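You operate a simulated robot arm through the tools that you are given. There is no shell and no other tool. Be economical: measure what you need, move in short steps, check, and stop when the job is done.

You are at the controls of a simulated robot arm. One attempt, no reset.

TASK
File the delivery card, shut drawer and cage door, lock the cage and switch off the counter lamp.
Fine: delivery card into the purple tray; clips drawer and cage door shut, key at LOCK; counter lamp off.

Only the result counts: the job must be done as asked and must still hold three seconds after the hand-in. Knocking over, shifting, dropping, spilling or breaking anything else fails it.

THE ROBOT
A 7-joint arm with a two-finger parallel gripper on a trunk, on a base that drives. Base frame: it is fixed to the floor where the robot stands at the start and does not move with it; the origin is under the middle of the robot, x ahead of it, y to its left, z up. Lengths are in mm, angles in degrees, forces in N, time in s.
With the tool pointing down near the work surface it reaches from about 100 to 620 mm from the robot's upright axis, wherever it stands. Its first joint turns from -166.0 to 166.0 degrees. Places, roughly: black belt carton [500, -1750, 1500]; brown belt carton [500, -1250, 750]; cage door [0, 1100, 1000]; cage key [-200, 1000, 1200]; clips drawer [200, -600, 500]; counter lamp switch [700, -200, 1100]; green seal carton [500, -1500, 750]; purple clip carton [500, -1250, 500]; red filter carton [500, -1750, 750]; tray [500, -700, 900]; white filter carton [500, -1250, 1500]; white lamp carton [500, -1250, 750]. Payload 1.57 kg.
Tool frame: the origin (TCP) lies between the finger pads and is the grasp point; the fingertips stand 30 mm ahead of it; z points along the fingers, y is the line along which they close. Largest opening 110 mm; finger width 24, thickness 12; the body of the gripper, 48 by 112 mm, starts 78 mm behind the TCP.
Orientation is told as [roll, pitch, yaw] about the base's x, y, z axes, in that order, counted from this pose: with the fingers straight down and closing along the base's y, the tool's x points along the base's -x, its y along +y and its z along -z.

THE INTERFACE
- The arm moves only by the tool step_arm. Its argument "steps" is a list of rows, each a list of 3 entries, a list of its own where there are three numbers: the shift along the base's x, y, z in units of 30 mm (1.0 is 30 mm), then the turn, a rotation vector about the base's x, y, z in units of 8 degrees (1.0 is 8 degrees), then the opening, from 0 (shut) to 1 (fully open). In form: [[[dx, dy, dz], [rx, ry, rz], fingers], ...]. A call has 1 to 8 rows; each row shifts and turns the commanded pose from where the row before left it. A call with a number of a shift or a turn outside -1 to 1 is refused whole. Rows are played at 5 a second. More than 50 mm and 8.6 degrees between two rows, or a gripper value outside its range, and nothing of the call is played. A pose out of reach is approached as far as the arm can. The call stops where the force on the tool passes 40 N (or 10 N more than at its start, if that is more) or the arm is blocked; 0.2 s more then pass. The fingers move at their own pace (about 45 mm/s each) and stop on an object; they squeeze with about 28 N. The grip force told is the motor's: it shows also when the fingers shut on nothing. Time passes only in rows, and 0.2 s behind the last, so rows that do not move let the fingers close. It gives the time, the measured TCP pose, the force on the tool (base axes), the opening and the grip force at its end, in the units of the frame above (readings bear some noise), with the torque about the TCP (base axes, N m) and any sound that the robot's microphone picked up, and new pictures: "pictures" is both (left out), scene, wrist or none.
- Cameras (640 x 400 px; columns grow to the right, rows downward): "scene" is now at [7.4, 173.9, 1515.4]; the picture's right is [0.29, -0.96, 0.00], its down [-0.80, -0.24, -0.55] and it looks along [0.53, 0.16, -0.83] (base axes); focal length 214 px, centre (320, 200). "wrist" rides on the gripper at [70, 16, -141] in the tool frame; the picture's right is [-0.23, 0.97, 0.00], its down [-0.86, -0.20, -0.48] and it looks along [-0.47, -0.11, 0.88] (tool axes); focal length 222 px, centre (320, 200). There is no depth. A picture from a camera that has moved, and an enlarged one, comes with that camera's place and axes in the base frame and with its lens.
- slide_trunk(by): slides the trunk up (or, below 0, down) by that many mm; the arm and the scene camera ride with it, the base frame stays. It gives what a move gives, with no picture.
- drive_base(legs): drives the robot by 1 to 6 legs, each [ahead, turn to the left] in mm and degrees, along the robot's own axes; the way and the turn of a leg run together, so that a leg with both is an arc; at most 1500 mm and 180 degrees a leg. The arm and the cameras ride along, it lands a little off, and it stops where it bumps. It gives what a move gives, and a new picture of the scene camera.
- head_to(pan, tilt): turns the head with the scene camera to pan (to the left, within 155 degrees either way) and tilt (down, from -29 to 69), counted from straight ahead of the robot. It gives what a move gives, and a new picture of the scene camera.
- close_up(camera, box): a new picture of the part [left, top, right, bottom] of that camera's present view, enlarged. No time passes.
- hand_in(): hands the job in; it is judged then, once.

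Work in short steps. Places have to be worked out from the pictures, the camera data and where the tool is seen: move nearer, look again, correct. Check each grasp and each placing, and mend what went wrong. You have 120 turns and 260 pictures in all, those below and enlarged ones among them. Open the gripper and draw the arm clear of the work before you hand the job in, unless the task says otherwise; then end with one line.

The tools are called after "Request:" as name(argument=value, ...) on one line, values as JSON. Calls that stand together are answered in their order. step_arm: Moves the arm, as the interface text tells. Its arguments: {"type":"object","properties":{"steps":{"type":"array","items":{"type":"array"}},"pictures":{"type":"string","enum":["both","scene","wrist","none"]}},"required":["steps"]} The other tools are called the same way: slide_trunk (by) slides the trunk up or down; drive_base (legs) drives the base; head_to (pan, tilt) turns the head that bears the scene camera; close_up (camera, box) takes an enlarged picture of a part of a camera's view; hand_in () hands the job in.

At the start:

```text
time: 0.0
ee_pos: [217.1, 346.8, 1319.2]
tcp_rot: [0.0, 0.0, 0.0]
contact_force: [-0.9, -0.5, -0.9]
ft_torque: [-0.01, -0.05, 0.0]
opening: 109.8
grasp_force: 0.2
trunk travel left (down, up): [-470.0, 120.0]
robot x, y, heading: [-3.7, 1.5, 0.3]
head pan, tilt: [16.6, 56.5]
```

scene: 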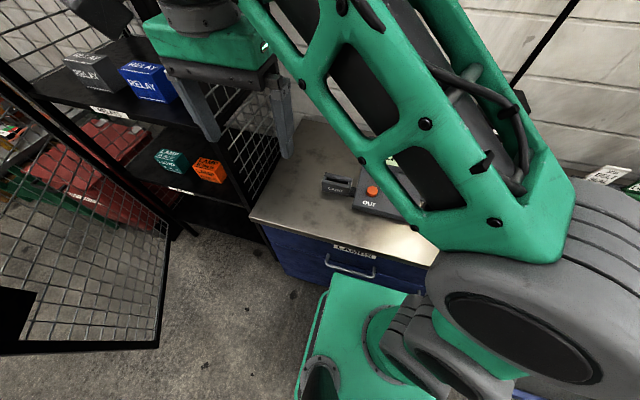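
wrist: 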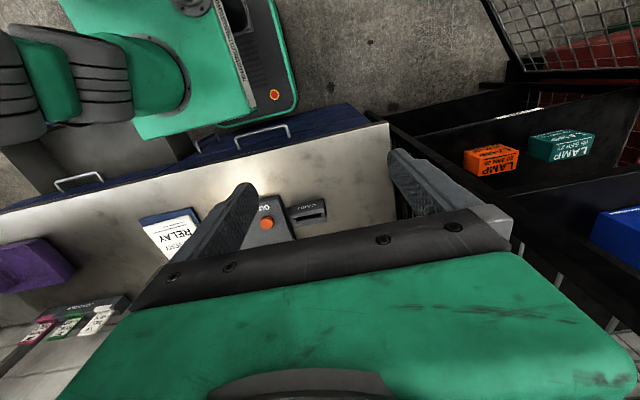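

I'll start by looking around the workspace with the head.

Request:
head_to(pan=-40, tilt=40)

Request:
head_to(pan=-90, tilt=40)

Request:
head_to(pan=60, tilt=25)

Request:
head_to(pan=110, tilt=25)

```text
time: 1.3
ee_pos: [214.9, 345.5, 1318.2]
tcp_rot: [0.0, 0.0, -0.1]
contact_force: [0.0, 0.7, -0.1]
ft_torque: [-0.01, 0.0, 0.04]
opening: 110.2
grasp_force: 0.0
trunk travel left (down, up): [-470.0, 120.0]
robot x, y, heading: [-1.7, 0.2, -0.0]
head pan, tilt: [-40.0, 40.0]
camera scene: at [5.0, 99.3, 1538.0], right [-0.64, -0.77, 0.0], down [-0.49, 0.41, -0.77], along [0.59, -0.49, -0.64], focal length 214 px, centre (320, 200)
```

scene: 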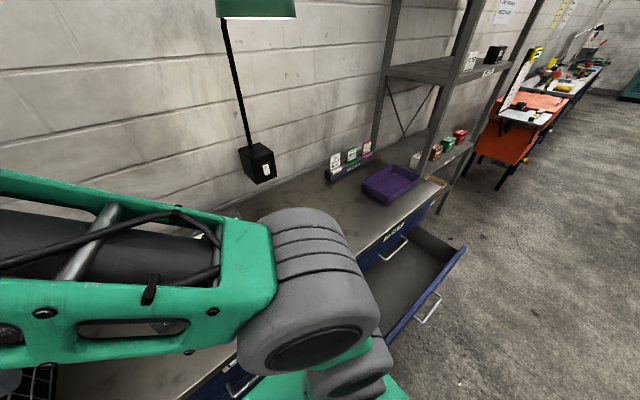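

```text
time: 2.4
ee_pos: [216.1, 346.8, 1319.4]
tcp_rot: [0.0, -0.1, 0.1]
contact_force: [-0.2, -0.3, 0.2]
ft_torque: [-0.01, -0.03, 0.02]
opening: 109.8
grasp_force: 0.1
trunk travel left (down, up): [-470.0, 120.0]
robot x, y, heading: [-1.5, -0.1, -0.0]
head pan, tilt: [-90.0, 40.0]
camera scene: at [-60.1, 68.8, 1538.0], right [-1.0, 0.0, 0.0], down [0.0, 0.64, -0.77], along [0.0, -0.77, -0.64], focal length 214 px, centre (320, 200)
```

scene: 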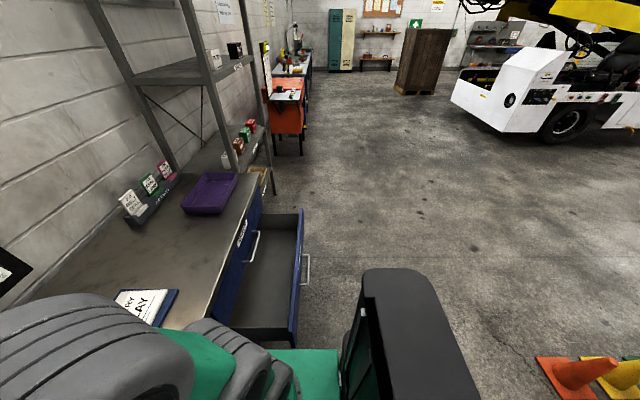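

```text
time: 4.8
ee_pos: [215.2, 345.9, 1319.1]
tcp_rot: [0.0, 0.0, 0.0]
contact_force: [-0.2, -0.1, 0.0]
ft_torque: [0.0, 0.0, 0.0]
opening: 110.0
grasp_force: 0.1
trunk travel left (down, up): [-470.0, 120.0]
robot x, y, heading: [-0.8, 1.4, -0.1]
head pan, tilt: [60.0, 25.0]
camera scene: at [-14.0, 233.6, 1561.3], right [0.87, -0.5, 0.0], down [-0.21, -0.37, -0.91], along [0.45, 0.78, -0.42], focal length 214 px, centre (320, 200)
```

scene: 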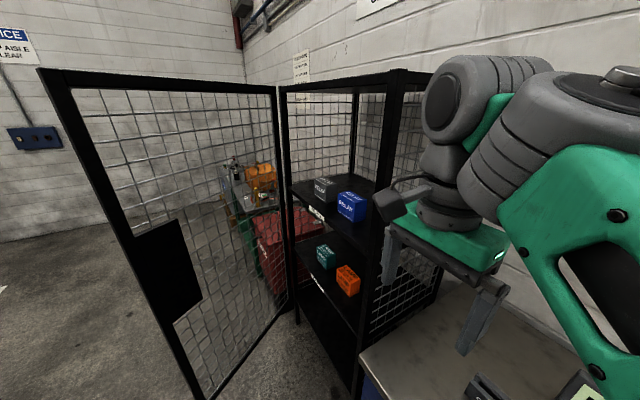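

```text
time: 6.0
ee_pos: [214.5, 345.7, 1317.5]
tcp_rot: [0.0, 0.0, -0.1]
contact_force: [-0.1, -0.3, 0.9]
ft_torque: [-0.01, -0.02, 0.02]
opening: 110.0
grasp_force: 0.2
trunk travel left (down, up): [-470.0, 120.0]
robot x, y, heading: [-0.7, -1.1, 0.0]
head pan, tilt: [110.0, 25.0]
camera scene: at [-91.6, 240.5, 1561.3], right [0.94, 0.34, 0.0], down [0.14, -0.4, -0.91], along [-0.31, 0.85, -0.42], focal length 214 px, centre (320, 200)
```

scene: 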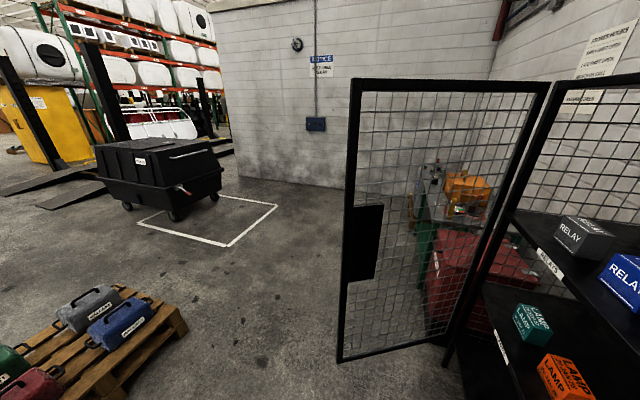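

The card candidates are unclear, so I'll zoom in on the counter items from the wrist and scene cameras.

Request:
close_up(camera="wrist", box=[0, 180, 340, 390])

Request:
head_to(pan=-70, tilt=45)

Request:
close_up(camera="scene", box=[60, 60, 380, 260])

```text
1.88 times, centred on (170, 285) of wrist
camera zoom: at [146.0, 363.4, 1459.7], right [0.23, 0.97, 0.0], down [0.86, -0.2, 0.48], along [0.47, -0.11, -0.88], focal length 418 px, centre (602, 40)
```

zoom: 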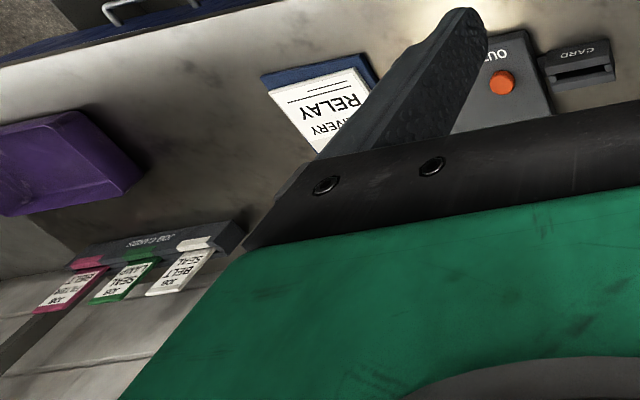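

```text
time: 8.7
ee_pos: [216.1, 346.1, 1319.0]
tcp_rot: [-0.1, 0.0, 0.1]
contact_force: [-1.0, -0.4, -0.4]
ft_torque: [0.03, -0.02, 0.01]
opening: 109.9
grasp_force: 0.0
trunk travel left (down, up): [-470.0, 120.0]
robot x, y, heading: [1.3, 2.4, 0.5]
head pan, tilt: [-70.0, 45.0]
camera scene: at [-32.3, 77.5, 1530.8], right [-0.94, -0.34, 0.0], down [-0.24, 0.66, -0.71], along [0.24, -0.66, -0.71], focal length 214 px, centre (320, 200)
```

scene: 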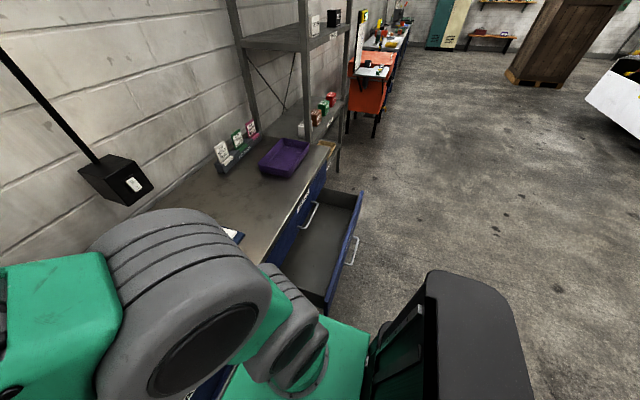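

```text
2.00 times, centred on (220, 160) of scene
camera zoom: at [-32.3, 77.5, 1530.8], right [-0.94, -0.34, 0.0], down [-0.24, 0.66, -0.71], along [0.24, -0.66, -0.71], focal length 429 px, centre (520, 280)
```

zoom: 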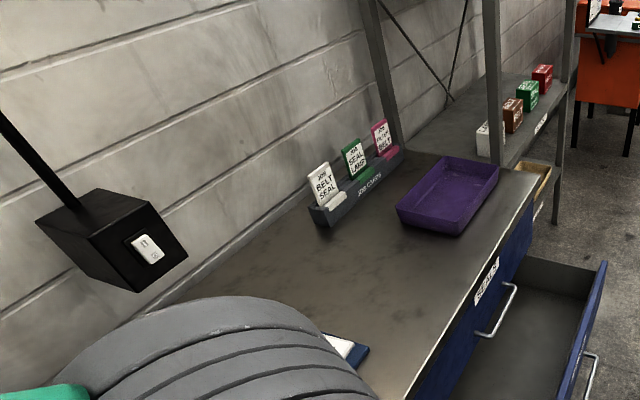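

The card labelled "DELIVERY RELAY" is at about (467,-195,900) on the counter, and the tray at about (461,-685). I'll move the hand toward the card.

Request:
step_arm(steps=[[[0.3, -1, -0.2], [0, 0, 0], 1], [[0.3, -1, -0.2], [0, 0, 0], 1], [[0.3, -1, -0.2], [0, 0, 0], 1], [[0.3, -1, -0.2], [0, 0, 0], 1], [[0.3, -1, -0.2], [0, 0, 0], 1], [[0.3, -1, -0.2], [0, 0, 0], 1], [[0.3, -1, -0.2], [0, 0, 0], 1], [[0.3, -1, -0.2], [0, 0, 0], 1]], pictures="none")

Request:
step_arm(steps=[[[0.3, -1, -0.2], [0, 0, 0], 1], [[0.3, -1, -0.2], [0, 0, 0], 1], [[0.3, -1, -0.2], [0, 0, 0], 1], [[0.3, -1, -0.2], [0, 0, 0], 1], [[0.3, -1, -0.2], [0, 0, 0], 1], [[0.3, -1, -0.2], [0, 0, 0], 1]], pictures="both")

```text
time: 10.5
ee_pos: [288.4, 105.7, 1270.0]
tcp_rot: [0.0, 0.0, 0.1]
contact_force: [0.2, 0.2, -0.8]
ft_torque: [-0.02, 0.01, 0.03]
opening: 110.0
grasp_force: 0.0
trunk travel left (down, up): [-470.0, 120.0]
robot x, y, heading: [-0.1, -2.9, 0.0]
head pan, tilt: [-70.0, 45.0]
```

```text
time: 11.9
ee_pos: [340.7, -73.3, 1234.6]
tcp_rot: [0.0, -0.1, 0.0]
contact_force: [0.0, -1.0, -0.2]
ft_torque: [0.02, -0.01, 0.0]
opening: 109.9
grasp_force: 0.0
trunk travel left (down, up): [-470.0, 120.0]
robot x, y, heading: [3.0, 2.1, 0.2]
head pan, tilt: [-70.0, 45.0]
camera scene: at [-32.2, 77.1, 1530.8], right [-0.94, -0.34, 0.0], down [-0.24, 0.66, -0.71], along [0.24, -0.66, -0.71], focal length 214 px, centre (320, 200)
camera wrist: at [271.8, -56.6, 1376.0], right [0.23, 0.97, 0.0], down [0.86, -0.2, 0.48], along [0.47, -0.11, -0.88], focal length 222 px, centre (320, 200)
```

scene: 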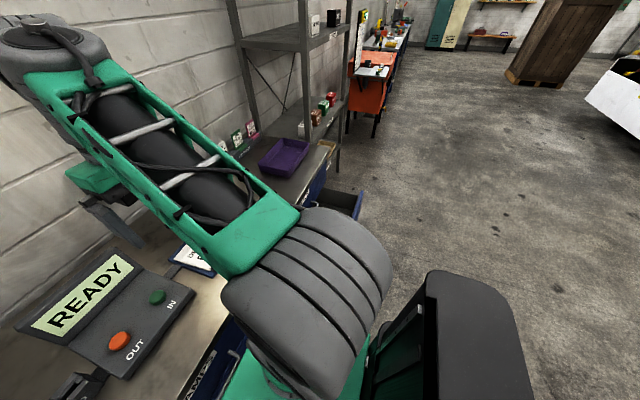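
wrist: 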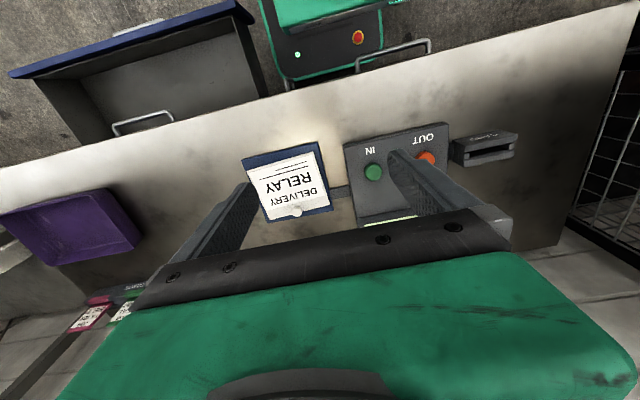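

Now close up on the card.

Request:
close_up(camera="wrist", box=[200, 120, 400, 240])

```text
3.20 times, centred on (300, 180) of wrist
camera zoom: at [271.8, -56.6, 1376.0], right [0.23, 0.97, 0.0], down [0.86, -0.2, 0.48], along [0.47, -0.11, -0.88], focal length 711 px, centre (384, 264)
```

zoom: 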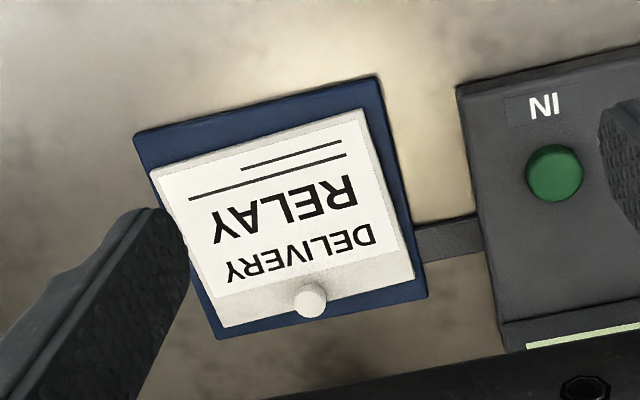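

The card is a plate with a small knob near its far edge, resting on a blue dock. I'll get nearer to judge knob size and height.

Request:
step_arm(steps=[[[0.8, -0.7, -0.6], [0, 0, 0], 1], [[0.8, -0.7, -0.6], [0, 0, 0], 1], [[0.8, -0.7, -0.6], [0, 0, 0], 1], [[0.8, -0.7, -0.6], [0, 0, 0], 1], [[0.8, -0.7, -0.6], [0, 0, 0], 1]], pictures="both")

Request:
close_up(camera="wrist", box=[220, 100, 420, 225])

```text
time: 13.1
ee_pos: [462.2, -178.6, 1145.1]
tcp_rot: [0.1, 0.0, 0.0]
contact_force: [-0.4, 0.1, 0.1]
ft_torque: [0.03, 0.03, -0.02]
opening: 110.1
grasp_force: 0.0
trunk travel left (down, up): [-470.0, 120.0]
robot x, y, heading: [1.1, 1.8, -0.2]
head pan, tilt: [-70.0, 45.0]
camera scene: at [-32.0, 77.1, 1530.8], right [-0.94, -0.34, 0.0], down [-0.24, 0.66, -0.71], along [0.24, -0.66, -0.71], focal length 214 px, centre (320, 200)
camera wrist: at [392.8, -162.4, 1285.4], right [0.23, 0.97, 0.0], down [0.86, -0.2, 0.48], along [0.47, -0.11, -0.88], focal length 222 px, centre (320, 200)
```

scene: 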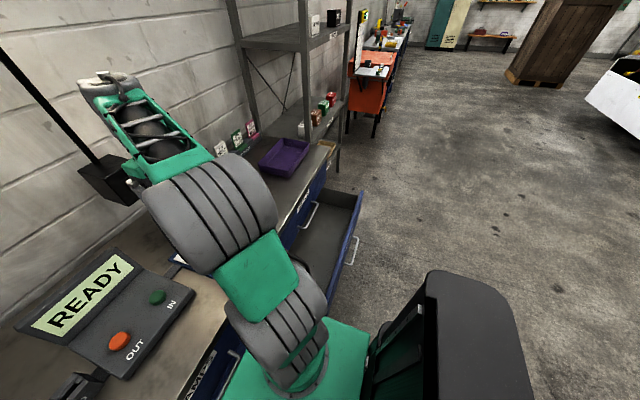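
wrist: 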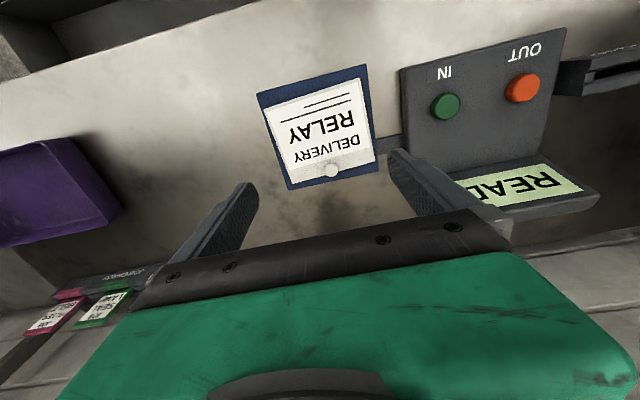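

```text
3.20 times, centred on (320, 162) of wrist
camera zoom: at [392.8, -162.4, 1285.4], right [0.23, 0.97, 0.0], down [0.86, -0.2, 0.48], along [0.47, -0.11, -0.88], focal length 711 px, centre (320, 320)
```

zoom: 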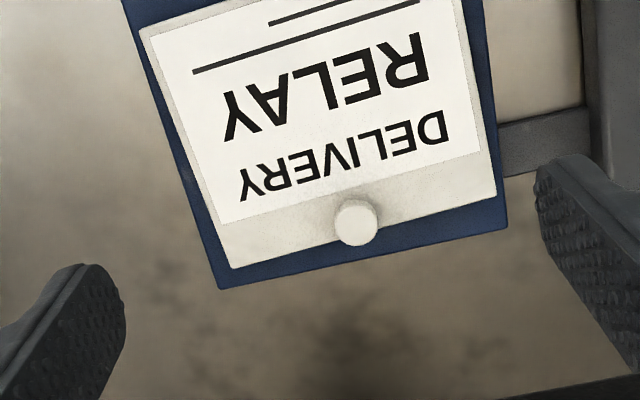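

Triangulated knob: about (533,-175,919), roughly 24 mm across. I'll come over it and descend to z≈985 with fingers half-open.

Request:
step_arm(steps=[[[0.8, 0.05, -0.6], [0, 0, 0], 0.6], [[0.8, 0.05, -0.6], [0, 0, 0], 0.6], [[0.77, 0.03, -0.6], [0, 0, 0], 0.6], [[0, 0, -1], [0, 0, 0], 0.6], [[0, 0, -1], [0, 0, 0], 0.6], [[0, 0, -1], [0, 0, 0], 0.6]], pictures="both")

Request:
close_up(camera="wrist", box=[220, 80, 460, 230])

```text
time: 14.5
ee_pos: [532.1, -174.3, 998.7]
tcp_rot: [0.0, 0.0, -0.1]
contact_force: [-1.0, -0.1, -0.7]
ft_torque: [0.01, -0.06, 0.02]
opening: 66.1
grasp_force: 0.1
trunk travel left (down, up): [-470.0, 120.0]
robot x, y, heading: [0.4, -0.4, 0.2]
head pan, tilt: [-70.0, 45.0]
camera scene: at [-32.1, 77.2, 1530.8], right [-0.94, -0.34, 0.0], down [-0.24, 0.66, -0.71], along [0.24, -0.66, -0.71], focal length 214 px, centre (320, 200)
camera wrist: at [462.8, -157.8, 1140.5], right [0.23, 0.97, 0.0], down [0.86, -0.2, 0.48], along [0.47, -0.11, -0.88], focal length 222 px, centre (320, 200)
```

scene: 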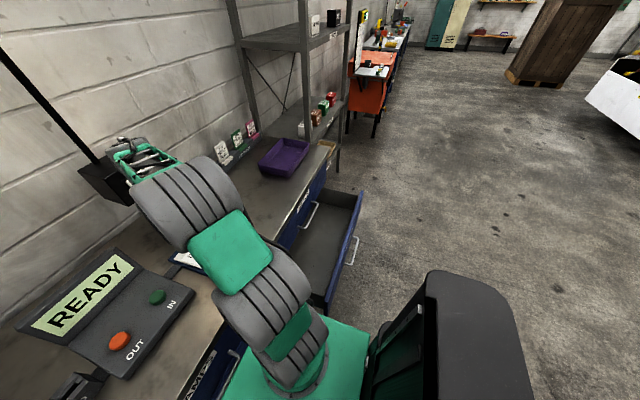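
wrist: 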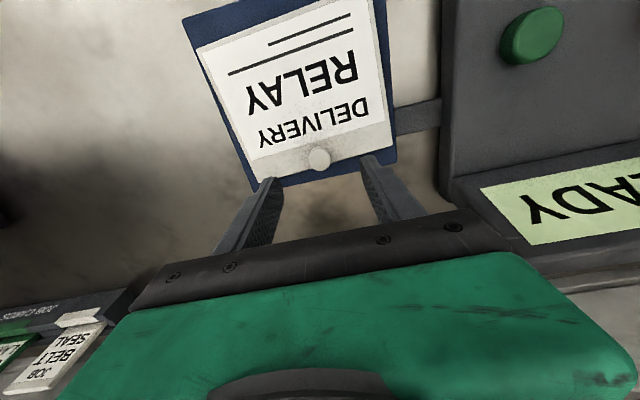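

```text
2.67 times, centred on (340, 155) of wrist
camera zoom: at [462.8, -157.8, 1140.5], right [0.23, 0.97, 0.0], down [0.86, -0.2, 0.48], along [0.47, -0.11, -0.88], focal length 592 px, centre (267, 320)
```

zoom: 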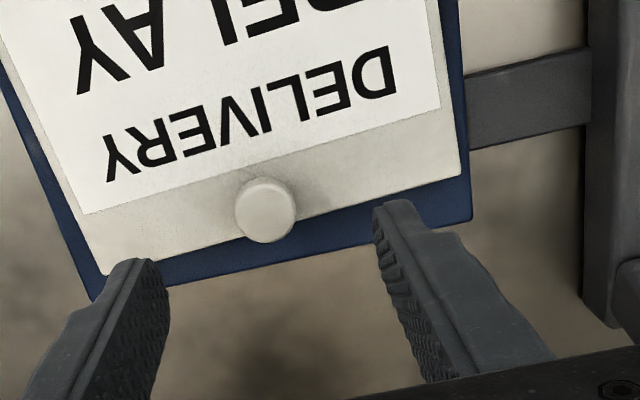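

The alignment is good. I'll lower to z≈945 and look again.

Request:
step_arm(steps=[[[0.04, -0.03, -0.9], [0, 0, 0], 0.6], [[0, 0, -0.9], [0, 0, 0], 0.6]], pictures="none")

Request:
close_up(camera="wrist", box=[220, 80, 460, 230])

```text
time: 15.1
ee_pos: [534.7, -176.2, 945.7]
tcp_rot: [0.0, 0.0, 0.0]
contact_force: [-0.6, -0.9, 0.0]
ft_torque: [0.01, -0.03, 0.04]
opening: 66.1
grasp_force: 0.0
trunk travel left (down, up): [-470.0, 120.0]
robot x, y, heading: [0.4, 0.6, 0.1]
head pan, tilt: [-70.0, 45.0]
```

```text
2.67 times, centred on (340, 155) of wrist
camera zoom: at [464.5, -159.4, 1086.8], right [0.23, 0.97, 0.0], down [0.86, -0.2, 0.48], along [0.47, -0.11, -0.88], focal length 592 px, centre (267, 320)
```

zoom: 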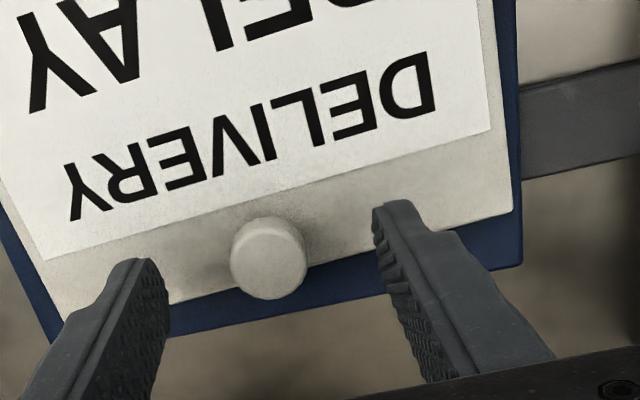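

Knob is centred between the fingers. I'll go down in small amounts until contact or z≈932.

Request:
step_arm(steps=[[[0, 0, -0.15], [0, 0, 0], 0.6], [[0, 0, -0.15], [0, 0, 0], 0.6], [[0, 0, -0.1], [0, 0, 0], 0.6]], pictures="none")

Request:
close_up(camera="wrist", box=[220, 80, 460, 230])

```text
time: 15.9
ee_pos: [533.7, -174.8, 935.3]
tcp_rot: [0.0, 0.0, 0.1]
contact_force: [0.4, 0.5, 0.2]
ft_torque: [-0.03, -0.04, -0.02]
opening: 65.8
grasp_force: 0.1
trunk travel left (down, up): [-470.0, 120.0]
robot x, y, heading: [-0.3, 1.1, -0.2]
head pan, tilt: [-70.0, 45.0]
```

```text
2.67 times, centred on (340, 155) of wrist
camera zoom: at [464.1, -158.8, 1075.5], right [0.23, 0.97, 0.0], down [0.86, -0.2, 0.48], along [0.47, -0.11, -0.88], focal length 592 px, centre (267, 320)
```

zoom: 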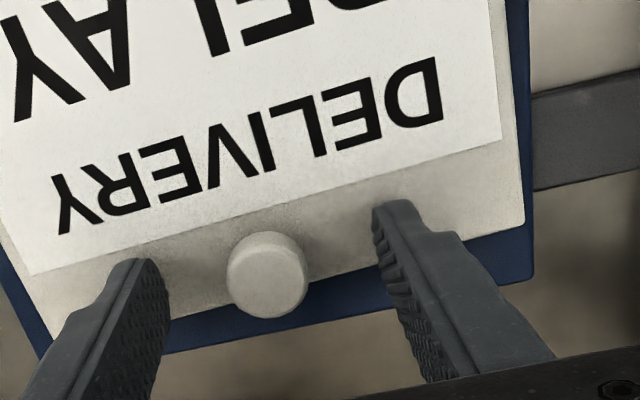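

No contact yet; a few more millimetres, then close on the knob.

Request:
step_arm(steps=[[[0, 0, -0.1], [0, 0, 0], 0.6], [[0, 0, -0.08], [0, 0, 0], 0.6]], pictures="none")

Request:
step_arm(steps=[[[0, 0, 0], [0, 0, 0], 0], [[0, 0, 0], [0, 0, 0], 0], [[0, 0, 0], [0, 0, 0], 0], [[0, 0, 0], [0, 0, 0], 0]], pictures="wrist")

```text
time: 16.5
ee_pos: [533.8, -176.4, 931.3]
tcp_rot: [0.1, -0.1, 0.1]
contact_force: [-1.8, 1.3, 9.0]
ft_torque: [0.18, 0.16, 0.01]
opening: 66.2
grasp_force: 0.1
trunk travel left (down, up): [-470.0, 120.0]
robot x, y, heading: [0.9, -0.0, -0.0]
head pan, tilt: [-70.0, 45.0]
```

```text
time: 17.5
ee_pos: [533.6, -176.4, 930.7]
tcp_rot: [-0.1, -0.2, -0.2]
contact_force: [1.0, -2.5, 17.8]
ft_torque: [0.02, 0.28, -0.06]
opening: 22.9
grasp_force: 26.7
trunk travel left (down, up): [-470.0, 120.0]
robot x, y, heading: [0.7, -0.6, 0.1]
head pan, tilt: [-70.0, 45.0]
camera wrist: at [463.4, -159.5, 1071.6], right [0.23, 0.97, 0.0], down [0.85, -0.2, 0.48], along [0.47, -0.11, -0.88], focal length 222 px, centre (320, 200)
```

wrist: 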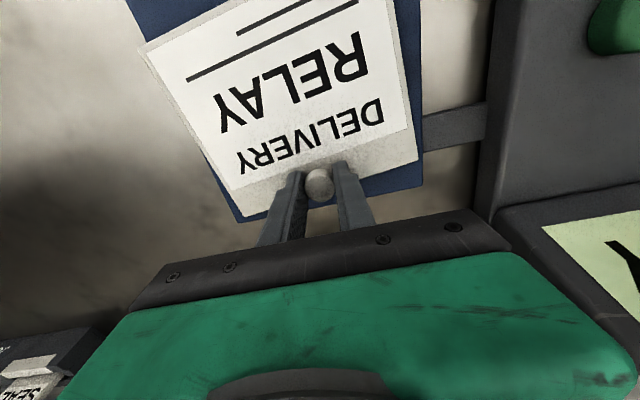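

The knob is gripped (22.9 mm, 27 N). Lifting.

Request:
step_arm(steps=[[[0, 0, 0.3], [0, 0, 0], 0], [[0, 0, 0.7], [0, 0, 0], 0], [[0, 0, 1], [0, 0, 0], 0], [[0, 0, 1], [0, 0, 0], 0], [[0, 0, 1], [0, 0, 0], 0]], pictures="wrist")

Request:
head_to(pan=-45, tilt=40)

```text
time: 18.7
ee_pos: [533.8, -177.7, 1049.1]
tcp_rot: [0.0, 0.0, 0.1]
contact_force: [0.3, -0.2, -1.5]
ft_torque: [0.02, -0.07, -0.01]
opening: 22.8
grasp_force: 27.9
trunk travel left (down, up): [-470.0, 120.0]
robot x, y, heading: [-0.7, -1.8, 0.1]
head pan, tilt: [-70.0, 45.0]
camera wrist: at [464.4, -159.7, 1190.2], right [0.23, 0.97, 0.0], down [0.86, -0.2, 0.48], along [0.47, -0.11, -0.88], focal length 222 px, centre (320, 200)
```

wrist: 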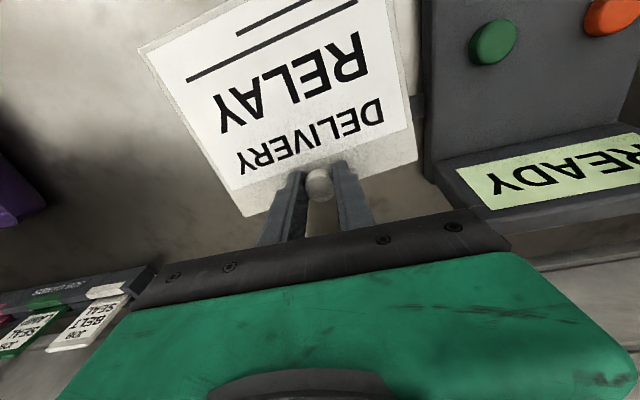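

```text
time: 19.6
ee_pos: [533.2, -177.0, 1048.8]
tcp_rot: [0.0, -0.1, -0.1]
contact_force: [-0.4, 0.2, -0.9]
ft_torque: [0.01, -0.07, -0.02]
opening: 22.8
grasp_force: 28.1
trunk travel left (down, up): [-470.0, 120.0]
robot x, y, heading: [2.2, 2.6, -0.0]
head pan, tilt: [-45.0, 40.0]
camera scene: at [0.1, 93.5, 1538.0], right [-0.71, -0.71, 0.0], down [-0.45, 0.46, -0.77], along [0.54, -0.54, -0.64], focal length 214 px, centre (320, 200)
```

scene: 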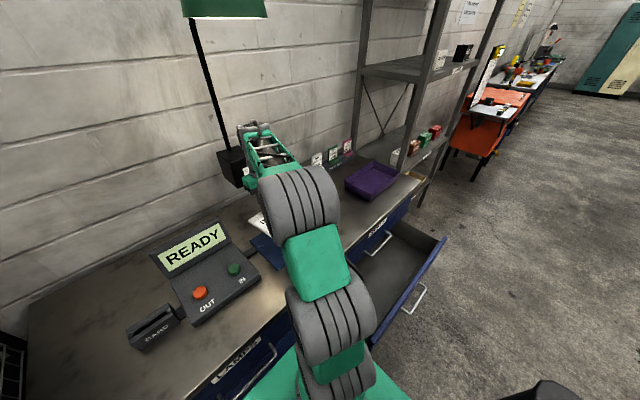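

Card lifted fine, but the tray is ~840 mm away and the open drawer blocks the base's path there. I'll put the card back on its dock and shut the drawer first.

Request:
step_arm(steps=[[[0, 0.03, -1], [0, 0, 0], 0], [[0, 0, -1], [0, 0, 0], 0], [[0, 0, -1], [0, 0, 0], 0], [[0, 0, -0.7], [0, 0, 0], 0], [[0, 0, -0.18], [0, 0, 0], 0]], pictures="wrist")

```text
time: 20.8
ee_pos: [532.8, -174.6, 932.9]
tcp_rot: [0.0, 0.0, 0.0]
contact_force: [-0.5, -0.4, -1.7]
ft_torque: [0.0, -0.02, 0.02]
opening: 23.2
grasp_force: 28.3
trunk travel left (down, up): [-470.0, 120.0]
robot x, y, heading: [-3.9, -0.9, -0.0]
head pan, tilt: [-45.0, 40.0]
camera wrist: at [464.1, -158.1, 1074.1], right [0.23, 0.97, 0.0], down [0.86, -0.2, 0.48], along [0.47, -0.11, -0.88], focal length 222 px, centre (320, 200)
```

wrist: 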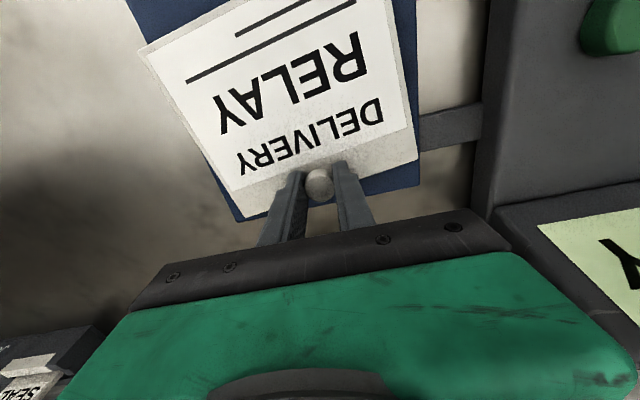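

Seating and releasing it, then rising.

Request:
step_arm(steps=[[[0, 0, -0.06], [0, 0, 0], 0], [[0, 0, 0], [0, 0, 0], 0.5], [[0, 0, 0], [0, 0, 0], 0.5], [[0, 0, 0], [0, 0, 0], 0.5]], pictures="none")

Request:
step_arm(steps=[[[0, 0, 1], [0, 0, 0], 0.5], [[0, 0, 1], [0, 0, 0], 0.5], [[0, 0, 1], [0, 0, 0], 0.5], [[0, 0, 1], [0, 0, 0], 0.5], [[0, 0, 1], [0, 0, 0], 0]], pictures="wrist")

```text
time: 21.8
ee_pos: [534.9, -174.1, 930.8]
tcp_rot: [0.0, 0.0, 0.0]
contact_force: [-0.4, 0.5, 0.7]
ft_torque: [-0.01, -0.04, 0.01]
opening: 54.9
grasp_force: 0.0
trunk travel left (down, up): [-470.0, 120.0]
robot x, y, heading: [0.1, -1.7, -0.2]
head pan, tilt: [-45.0, 40.0]
```

```text
time: 22.9
ee_pos: [533.9, -175.2, 1082.6]
tcp_rot: [-0.1, 0.0, 0.0]
contact_force: [0.4, 0.6, 0.3]
ft_torque: [-0.01, 0.0, 0.01]
opening: 21.1
grasp_force: 0.1
trunk travel left (down, up): [-470.0, 120.0]
robot x, y, heading: [4.1, -1.0, -0.1]
head pan, tilt: [-45.0, 40.0]
camera wrist: at [463.8, -157.6, 1223.3], right [0.23, 0.97, 0.0], down [0.86, -0.2, 0.48], along [0.47, -0.11, -0.88], focal length 222 px, centre (320, 200)
```

wrist: 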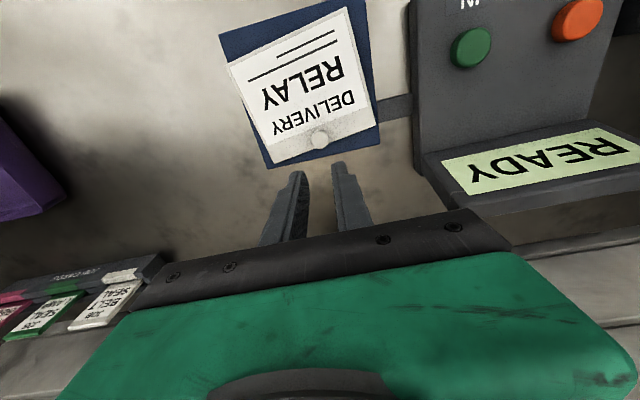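

The card is back on its dock. While here, inspect the lamp and its switch.

Request:
head_to(pan=-10, tilt=15)

Request:
head_to(pan=-35, tilt=25)

Request:
close_up(camera="scene", box=[180, 60, 340, 160])

```text
time: 24.0
ee_pos: [533.5, -174.8, 1082.3]
tcp_rot: [0.0, 0.0, 0.0]
contact_force: [-0.8, 0.8, 0.0]
ft_torque: [0.0, 0.02, -0.01]
opening: 0.0
grasp_force: 21.4
trunk travel left (down, up): [-470.0, 120.0]
robot x, y, heading: [0.1, 3.2, 0.1]
head pan, tilt: [-10.0, 15.0]
camera scene: at [31.9, 137.4, 1577.5], right [-0.17, -0.98, 0.0], down [-0.26, 0.05, -0.97], along [0.95, -0.17, -0.26], focal length 214 px, centre (320, 200)
```

scene: 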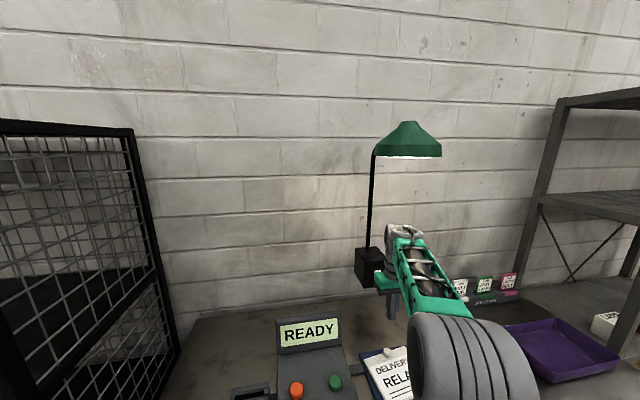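

```text
time: 24.9
ee_pos: [533.6, -174.0, 1081.7]
tcp_rot: [0.0, 0.0, -0.1]
contact_force: [-1.2, 0.6, 0.1]
ft_torque: [-0.01, 0.04, -0.02]
opening: 0.3
grasp_force: 20.7
trunk travel left (down, up): [-470.0, 120.0]
robot x, y, heading: [0.5, -0.5, -0.3]
head pan, tilt: [-35.0, 25.0]
camera scene: at [15.4, 100.9, 1561.4], right [-0.57, -0.82, 0.0], down [-0.35, 0.24, -0.91], along [0.74, -0.52, -0.42], focal length 214 px, centre (320, 200)
```

scene: 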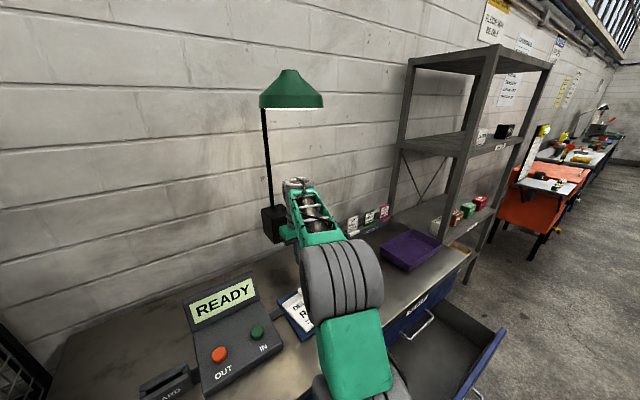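

```text
4.00 times, centred on (260, 110) of scene
camera zoom: at [15.4, 100.9, 1561.4], right [-0.57, -0.82, 0.0], down [-0.35, 0.24, -0.91], along [0.74, -0.52, -0.42], focal length 858 px, centre (560, 560)
```

zoom: 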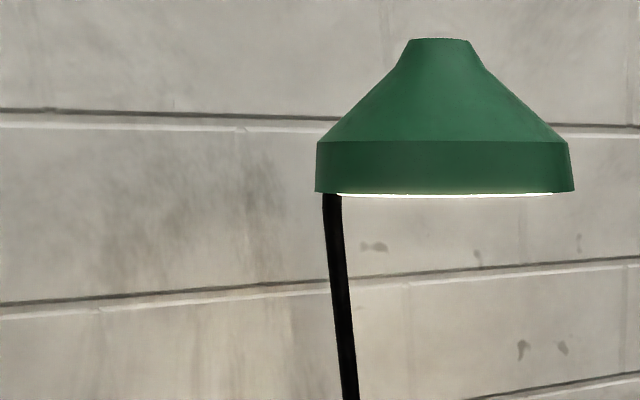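

The lamp is lit. Moving the hand aside to see the switch box unobstructed.

Request:
step_arm(steps=[[[-0.8, 0.8, 0.2], [0, 0, 0], 0], [[-0.8, 0.8, 0.2], [0, 0, 0], 0], [[-0.8, 0.8, 0], [0, 0, 0], 0], [[-0.8, 0.8, 0], [0, 0, 0], 0], [[-0.8, 0.8, 0], [0, 0, 0], 0]], pictures="scene")

Request:
close_up(camera="scene", box=[230, 180, 330, 260])

```text
time: 26.1
ee_pos: [413.1, -55.2, 1094.3]
tcp_rot: [0.0, 0.0, 0.1]
contact_force: [-0.6, -0.6, 0.3]
ft_torque: [0.0, -0.01, 0.0]
opening: 0.0
grasp_force: 21.8
trunk travel left (down, up): [-470.0, 120.0]
robot x, y, heading: [4.2, 1.9, 0.2]
head pan, tilt: [-35.0, 25.0]
camera scene: at [15.1, 101.0, 1561.4], right [-0.57, -0.82, 0.0], down [-0.35, 0.24, -0.91], along [0.74, -0.52, -0.42], focal length 214 px, centre (320, 200)
```

scene: 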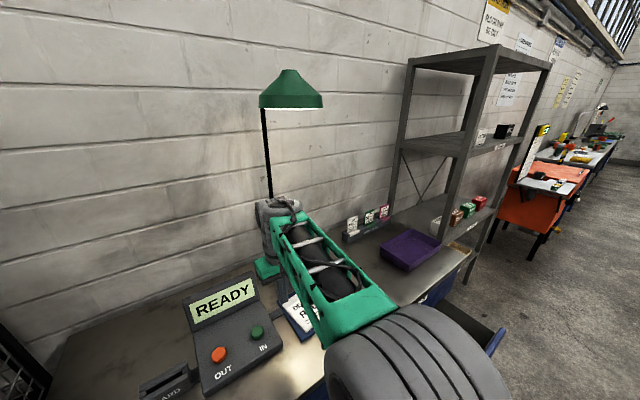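

```text
5.00 times, centred on (280, 220) of scene
camera zoom: at [15.1, 101.0, 1561.4], right [-0.57, -0.82, 0.0], down [-0.35, 0.24, -0.91], along [0.74, -0.52, -0.42], focal length 1072 px, centre (520, 100)
```

zoom: 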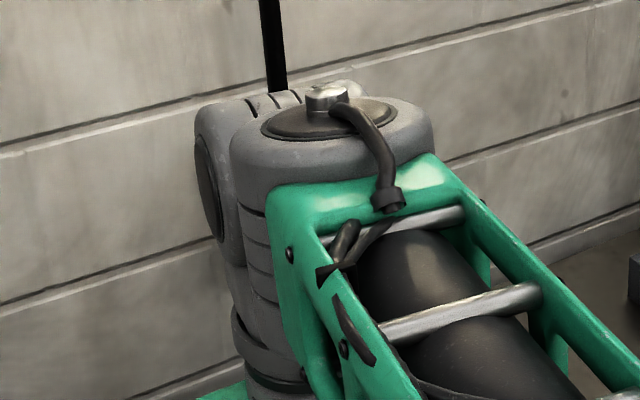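

Still blocked; move the hand further left.

Request:
step_arm(steps=[[[-0.2, 1, 0], [0, 0, 0], 0], [[-0.2, 1, 0], [0, 0, 0], 0], [[-0.2, 1, 0], [0, 0, 0], 0], [[-0.2, 1, 0], [0, 0, 0], 0], [[-0.2, 1, 0], [0, 0, 0], 0], [[-0.2, 1, 0], [0, 0, 0], 0], [[-0.2, 1, 0], [0, 0, 0], 0]], pictures="scene")

Request:
close_up(camera="scene", box=[230, 180, 330, 260])

```text
time: 27.6
ee_pos: [369.7, 155.8, 1093.2]
tcp_rot: [0.1, 0.1, 0.0]
contact_force: [0.7, -0.2, 0.3]
ft_torque: [-0.01, 0.0, 0.04]
opening: 0.1
grasp_force: 21.4
trunk travel left (down, up): [-470.0, 120.0]
robot x, y, heading: [-1.1, -0.1, 0.0]
head pan, tilt: [-35.0, 25.0]
camera scene: at [15.4, 101.1, 1561.3], right [-0.57, -0.82, 0.0], down [-0.35, 0.24, -0.91], along [0.74, -0.52, -0.42], focal length 214 px, centre (320, 200)
```

scene: 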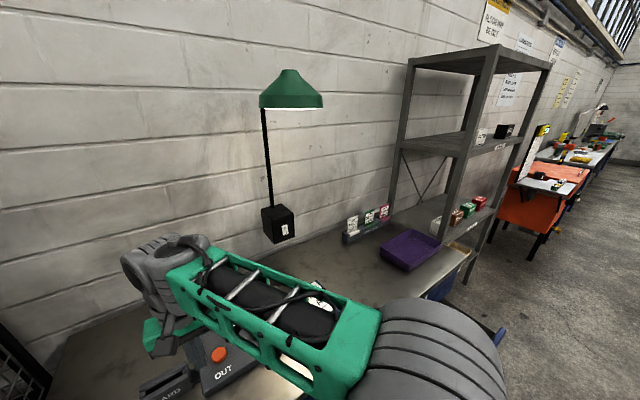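

```text
5.00 times, centred on (280, 220) of scene
camera zoom: at [15.4, 101.1, 1561.3], right [-0.57, -0.82, 0.0], down [-0.35, 0.24, -0.91], along [0.74, -0.52, -0.42], focal length 1072 px, centre (520, 100)
```

zoom: 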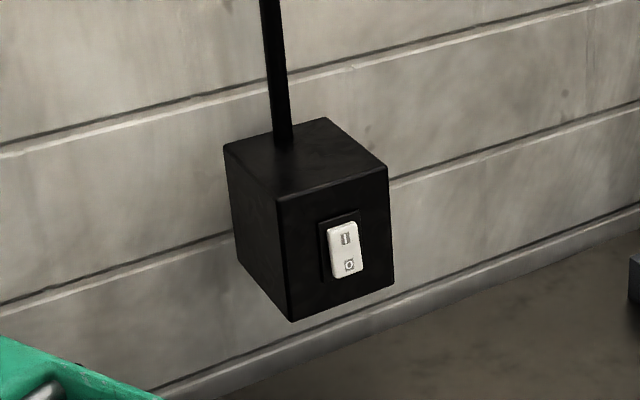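

The rocker faces the robot (−x side): I on top, 0 at the bottom, so I press the lower half. I'll turn the hand horizontal toward +x while moving over in front of the switch.

Request:
step_arm(steps=[[[0, -0.8, 0.4], [0, -1, 0], 0], [[0, -0.8, 0.4], [0, -1, 0], 0], [[0, -0.8, 0.4], [0, -1, 0], 0], [[0, -0.8, 0.2], [0, -1, 0], 0], [[0, -0.8, 0], [0, -1, 0], 0], [[0, -0.8, 0], [0, -1, 0], 0]], pictures="none")

Request:
step_arm(steps=[[[0.2, -0.9, 0], [0, -1, 0], 0], [[0.2, -0.9, 0], [0, -1, 0], 0], [[0.2, -0.9, 0], [0, -1, 0], 0], [[0.2, -0.9, 0], [0, -1, 0], 0], [[0.2, -0.9, 0], [0, -1, 0], 0], [[0.2, -0.9, 0], [0, -0.25, 0], 0]], pictures="both")

```text
time: 29.0
ee_pos: [370.4, 76.0, 1054.8]
tcp_rot: [-5.5, -29.5, 12.3]
contact_force: [0.4, -0.7, 0.3]
ft_torque: [0.0, 0.02, -0.03]
opening: 0.3
grasp_force: 21.4
trunk travel left (down, up): [-470.0, 120.0]
robot x, y, heading: [-0.9, 2.6, 0.0]
head pan, tilt: [-35.0, 25.0]
stopped in row 6: the arm was blocked; the commanded pose is now the measured one
```

```text
time: 29.6
ee_pos: [354.9, 93.0, 981.2]
tcp_rot: [-9.7, -29.9, 27.5]
contact_force: [-0.2, -0.5, -0.4]
ft_torque: [-0.02, 0.0, 0.01]
opening: 0.2
grasp_force: 22.0
trunk travel left (down, up): [-470.0, 120.0]
robot x, y, heading: [-1.6, 2.3, 0.0]
head pan, tilt: [-35.0, 25.0]
stopped in row 2: the arm was blocked; the commanded pose is now the measured one
camera scene: at [15.7, 101.0, 1560.6], right [-0.57, -0.82, 0.0], down [-0.35, 0.24, -0.91], along [0.74, -0.52, -0.42], focal length 214 px, centre (320, 200)
camera wrist: at [223.3, 69.3, 1063.9], right [-0.2, 0.98, -0.03], down [0.49, 0.12, 0.86], along [0.85, 0.16, -0.5], focal length 222 px, centre (320, 200)
```

scene: 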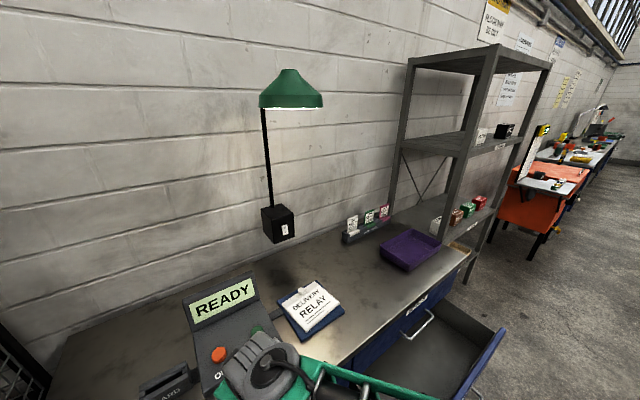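
wrist: 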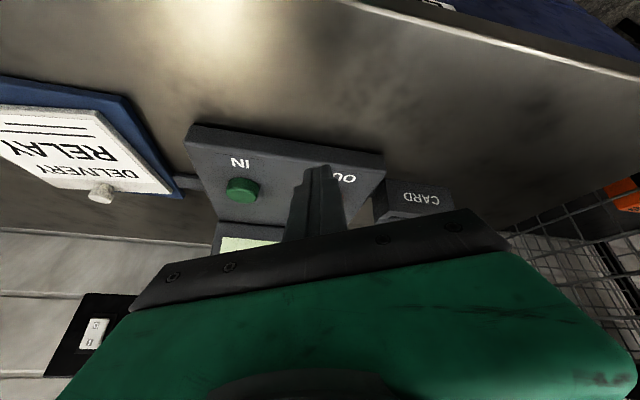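

The arm hit a joint limit tilting that close in. I'll rise, undo the stray yaw and roll, then move forward before tilting further.

Request:
step_arm(steps=[[[0, -0.2, 0.8], [0, 0, 0], 0], [[0, -0.3, 1], [0, 0, -0.6], 0], [[0, -0.4, 1], [0, 0, -0.6], 0], [[0, -0.6, 1], [0, 0, -0.7], 0], [[0.3, -0.7, 0.8], [0, 0, -0.7], 0], [[0.6, -0.8, 0], [0, 0, -0.6], 0], [[0.8, -0.8, 0], [0.6, 0, -0.2], 0], [[0.8, -0.8, 0], [0.6, 0, 0], 0]], pictures="scene")

```text
time: 31.4
ee_pos: [431.6, -46.8, 1123.7]
tcp_rot: [1.4, -30.3, -5.4]
contact_force: [-0.9, 0.1, 0.6]
ft_torque: [-0.04, 0.01, -0.01]
opening: 0.0
grasp_force: 21.8
trunk travel left (down, up): [-470.0, 120.0]
robot x, y, heading: [0.7, 3.6, -0.0]
head pan, tilt: [-35.0, 25.0]
camera scene: at [16.0, 100.6, 1560.8], right [-0.57, -0.82, 0.0], down [-0.35, 0.24, -0.91], along [0.74, -0.52, -0.42], focal length 214 px, centre (320, 200)
```

scene: 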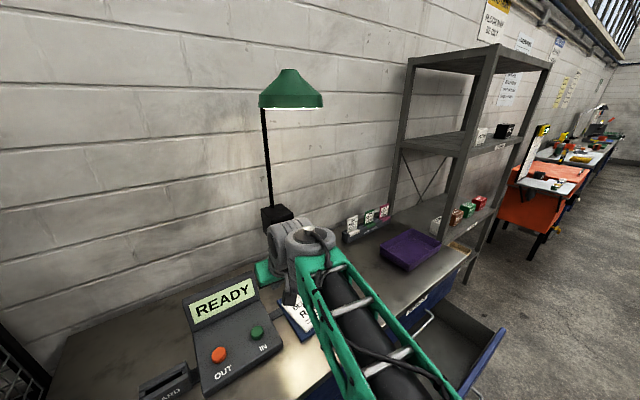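

Good. Now forward toward (520,-180) with more tilt.

Request:
step_arm(steps=[[[0.6, -0.9, 0], [0, -0.5, 0.2], 0], [[0.6, -0.9, 0], [0, -0.8, 0.2], 0], [[0.6, -0.9, 0], [0, -0.8, 0.2], 0], [[0.6, -0.9, 0], [0, -0.8, 0], 0], [[0.6, -0.9, 0], [0, -0.8, 0], 0]], pictures="both")

```text
time: 32.6
ee_pos: [522.1, -180.4, 1121.4]
tcp_rot: [3.3, -59.8, -2.0]
contact_force: [1.2, -0.8, 0.4]
ft_torque: [0.01, 0.0, 0.0]
opening: 0.0
grasp_force: 21.1
trunk travel left (down, up): [-470.0, 120.0]
robot x, y, heading: [0.5, -1.4, 0.0]
head pan, tilt: [-35.0, 25.0]
camera scene: at [15.6, 100.6, 1561.4], right [-0.57, -0.82, 0.0], down [-0.35, 0.24, -0.91], along [0.74, -0.52, -0.42], focal length 214 px, centre (320, 200)
camera wrist: at [363.9, -167.7, 1133.4], right [0.1, 0.97, 0.22], down [0.02, -0.23, 0.97], along [0.99, -0.09, -0.04], focal length 222 px, centre (320, 200)
```

scene: 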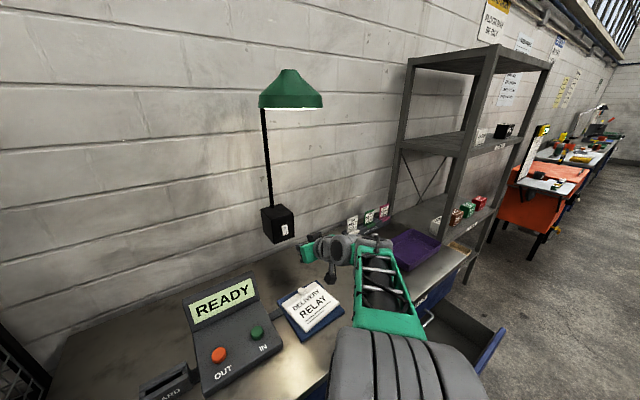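
wrist: 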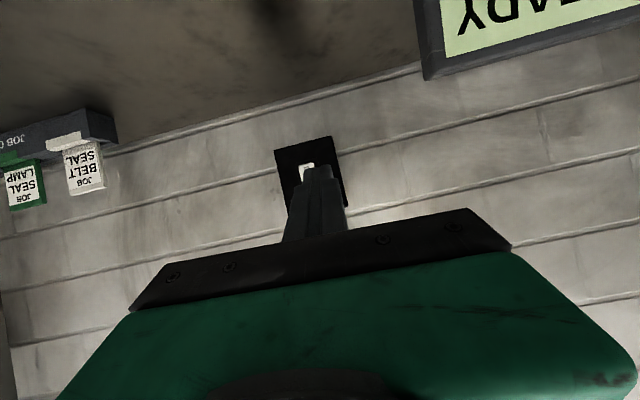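

The switch is in the wrist view (upside down). Close-up.

Request:
close_up(camera="wrist", box=[240, 115, 400, 215])

```text
4.00 times, centred on (320, 165) of wrist
camera zoom: at [363.9, -167.7, 1133.4], right [0.1, 0.97, 0.22], down [0.02, -0.23, 0.97], along [0.99, -0.09, -0.04], focal length 888 px, centre (320, 340)
```

zoom: 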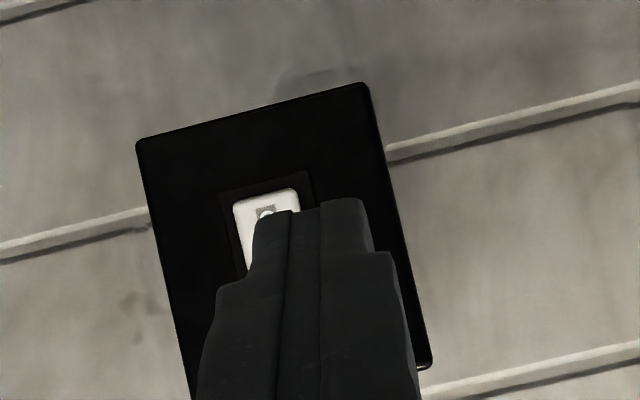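

Zero mark triangulated at (702,-208,1067). I'll approach to x≈650 with the tip's front edge at that height.

Request:
step_arm(steps=[[[0.6, -0.3, -0.6], [-0.2, 0, 0.2], 0], [[0.8, -0.3, -0.6], [-0.2, 0, 0], 0], [[0.8, -0.3, -0.6], [0, 0, 0], 0], [[0.8, -0.03, -0.05], [0, 0, 0], 0], [[0.8, 0, 0], [0, 0, 0], 0]], pictures="both")

Request:
close_up(camera="wrist", box=[240, 115, 400, 215])

Request:
close_up(camera="scene", box=[230, 180, 330, 260])

```text
time: 33.8
ee_pos: [635.9, -208.8, 1066.3]
tcp_rot: [-2.9, -59.5, 5.2]
contact_force: [0.3, -0.6, -0.8]
ft_torque: [0.04, -0.02, 0.02]
opening: 0.0
grasp_force: 21.2
trunk travel left (down, up): [-470.0, 120.0]
robot x, y, heading: [1.0, 1.9, -0.0]
head pan, tilt: [-35.0, 25.0]
camera scene: at [15.5, 100.8, 1561.4], right [-0.57, -0.82, 0.0], down [-0.35, 0.24, -0.91], along [0.74, -0.52, -0.42], focal length 214 px, centre (320, 200)
camera wrist: at [478.2, -198.1, 1077.5], right [0.07, 0.98, 0.17], down [0.03, -0.17, 0.98], along [1.0, -0.07, -0.04], focal length 222 px, centre (320, 200)
```

scene: 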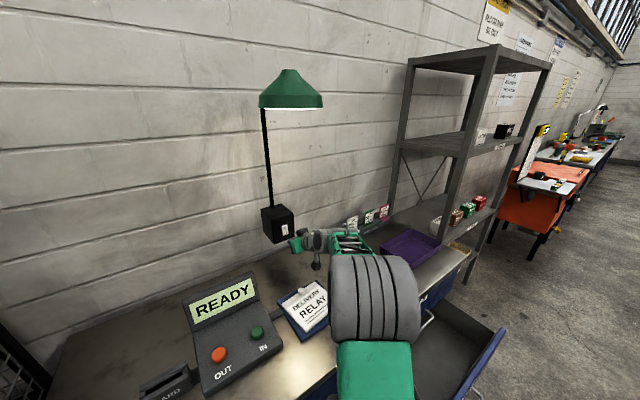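
wrist: 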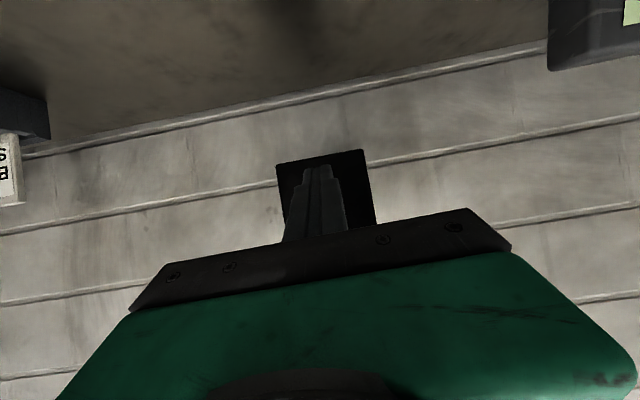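

```text
4.00 times, centred on (320, 165) of wrist
camera zoom: at [478.2, -198.1, 1077.5], right [0.07, 0.98, 0.17], down [0.03, -0.17, 0.98], along [1.0, -0.07, -0.04], focal length 888 px, centre (320, 340)
```

zoom: 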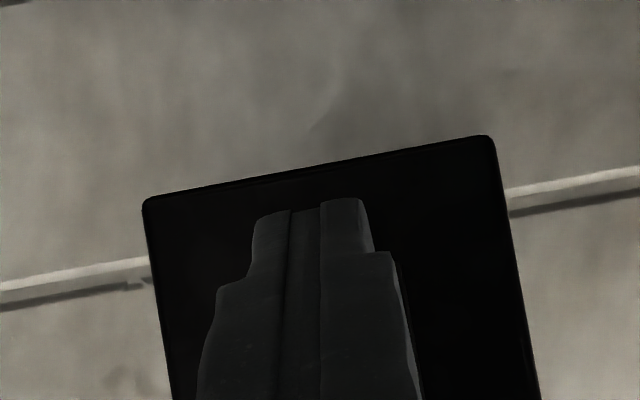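

```text
5.00 times, centred on (280, 220) of scene
camera zoom: at [15.5, 100.8, 1561.4], right [-0.57, -0.82, 0.0], down [-0.35, 0.24, -0.91], along [0.74, -0.52, -0.42], focal length 1072 px, centre (520, 100)
```

zoom: 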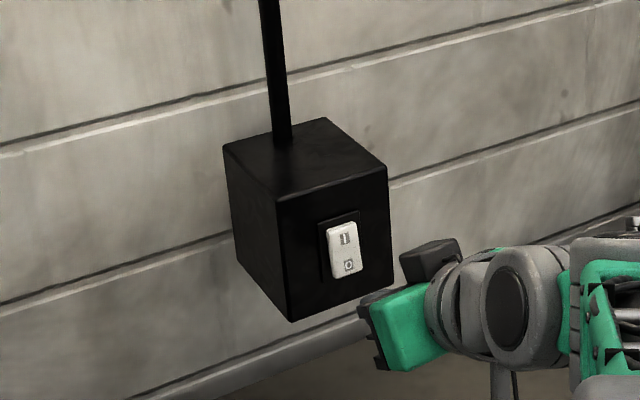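

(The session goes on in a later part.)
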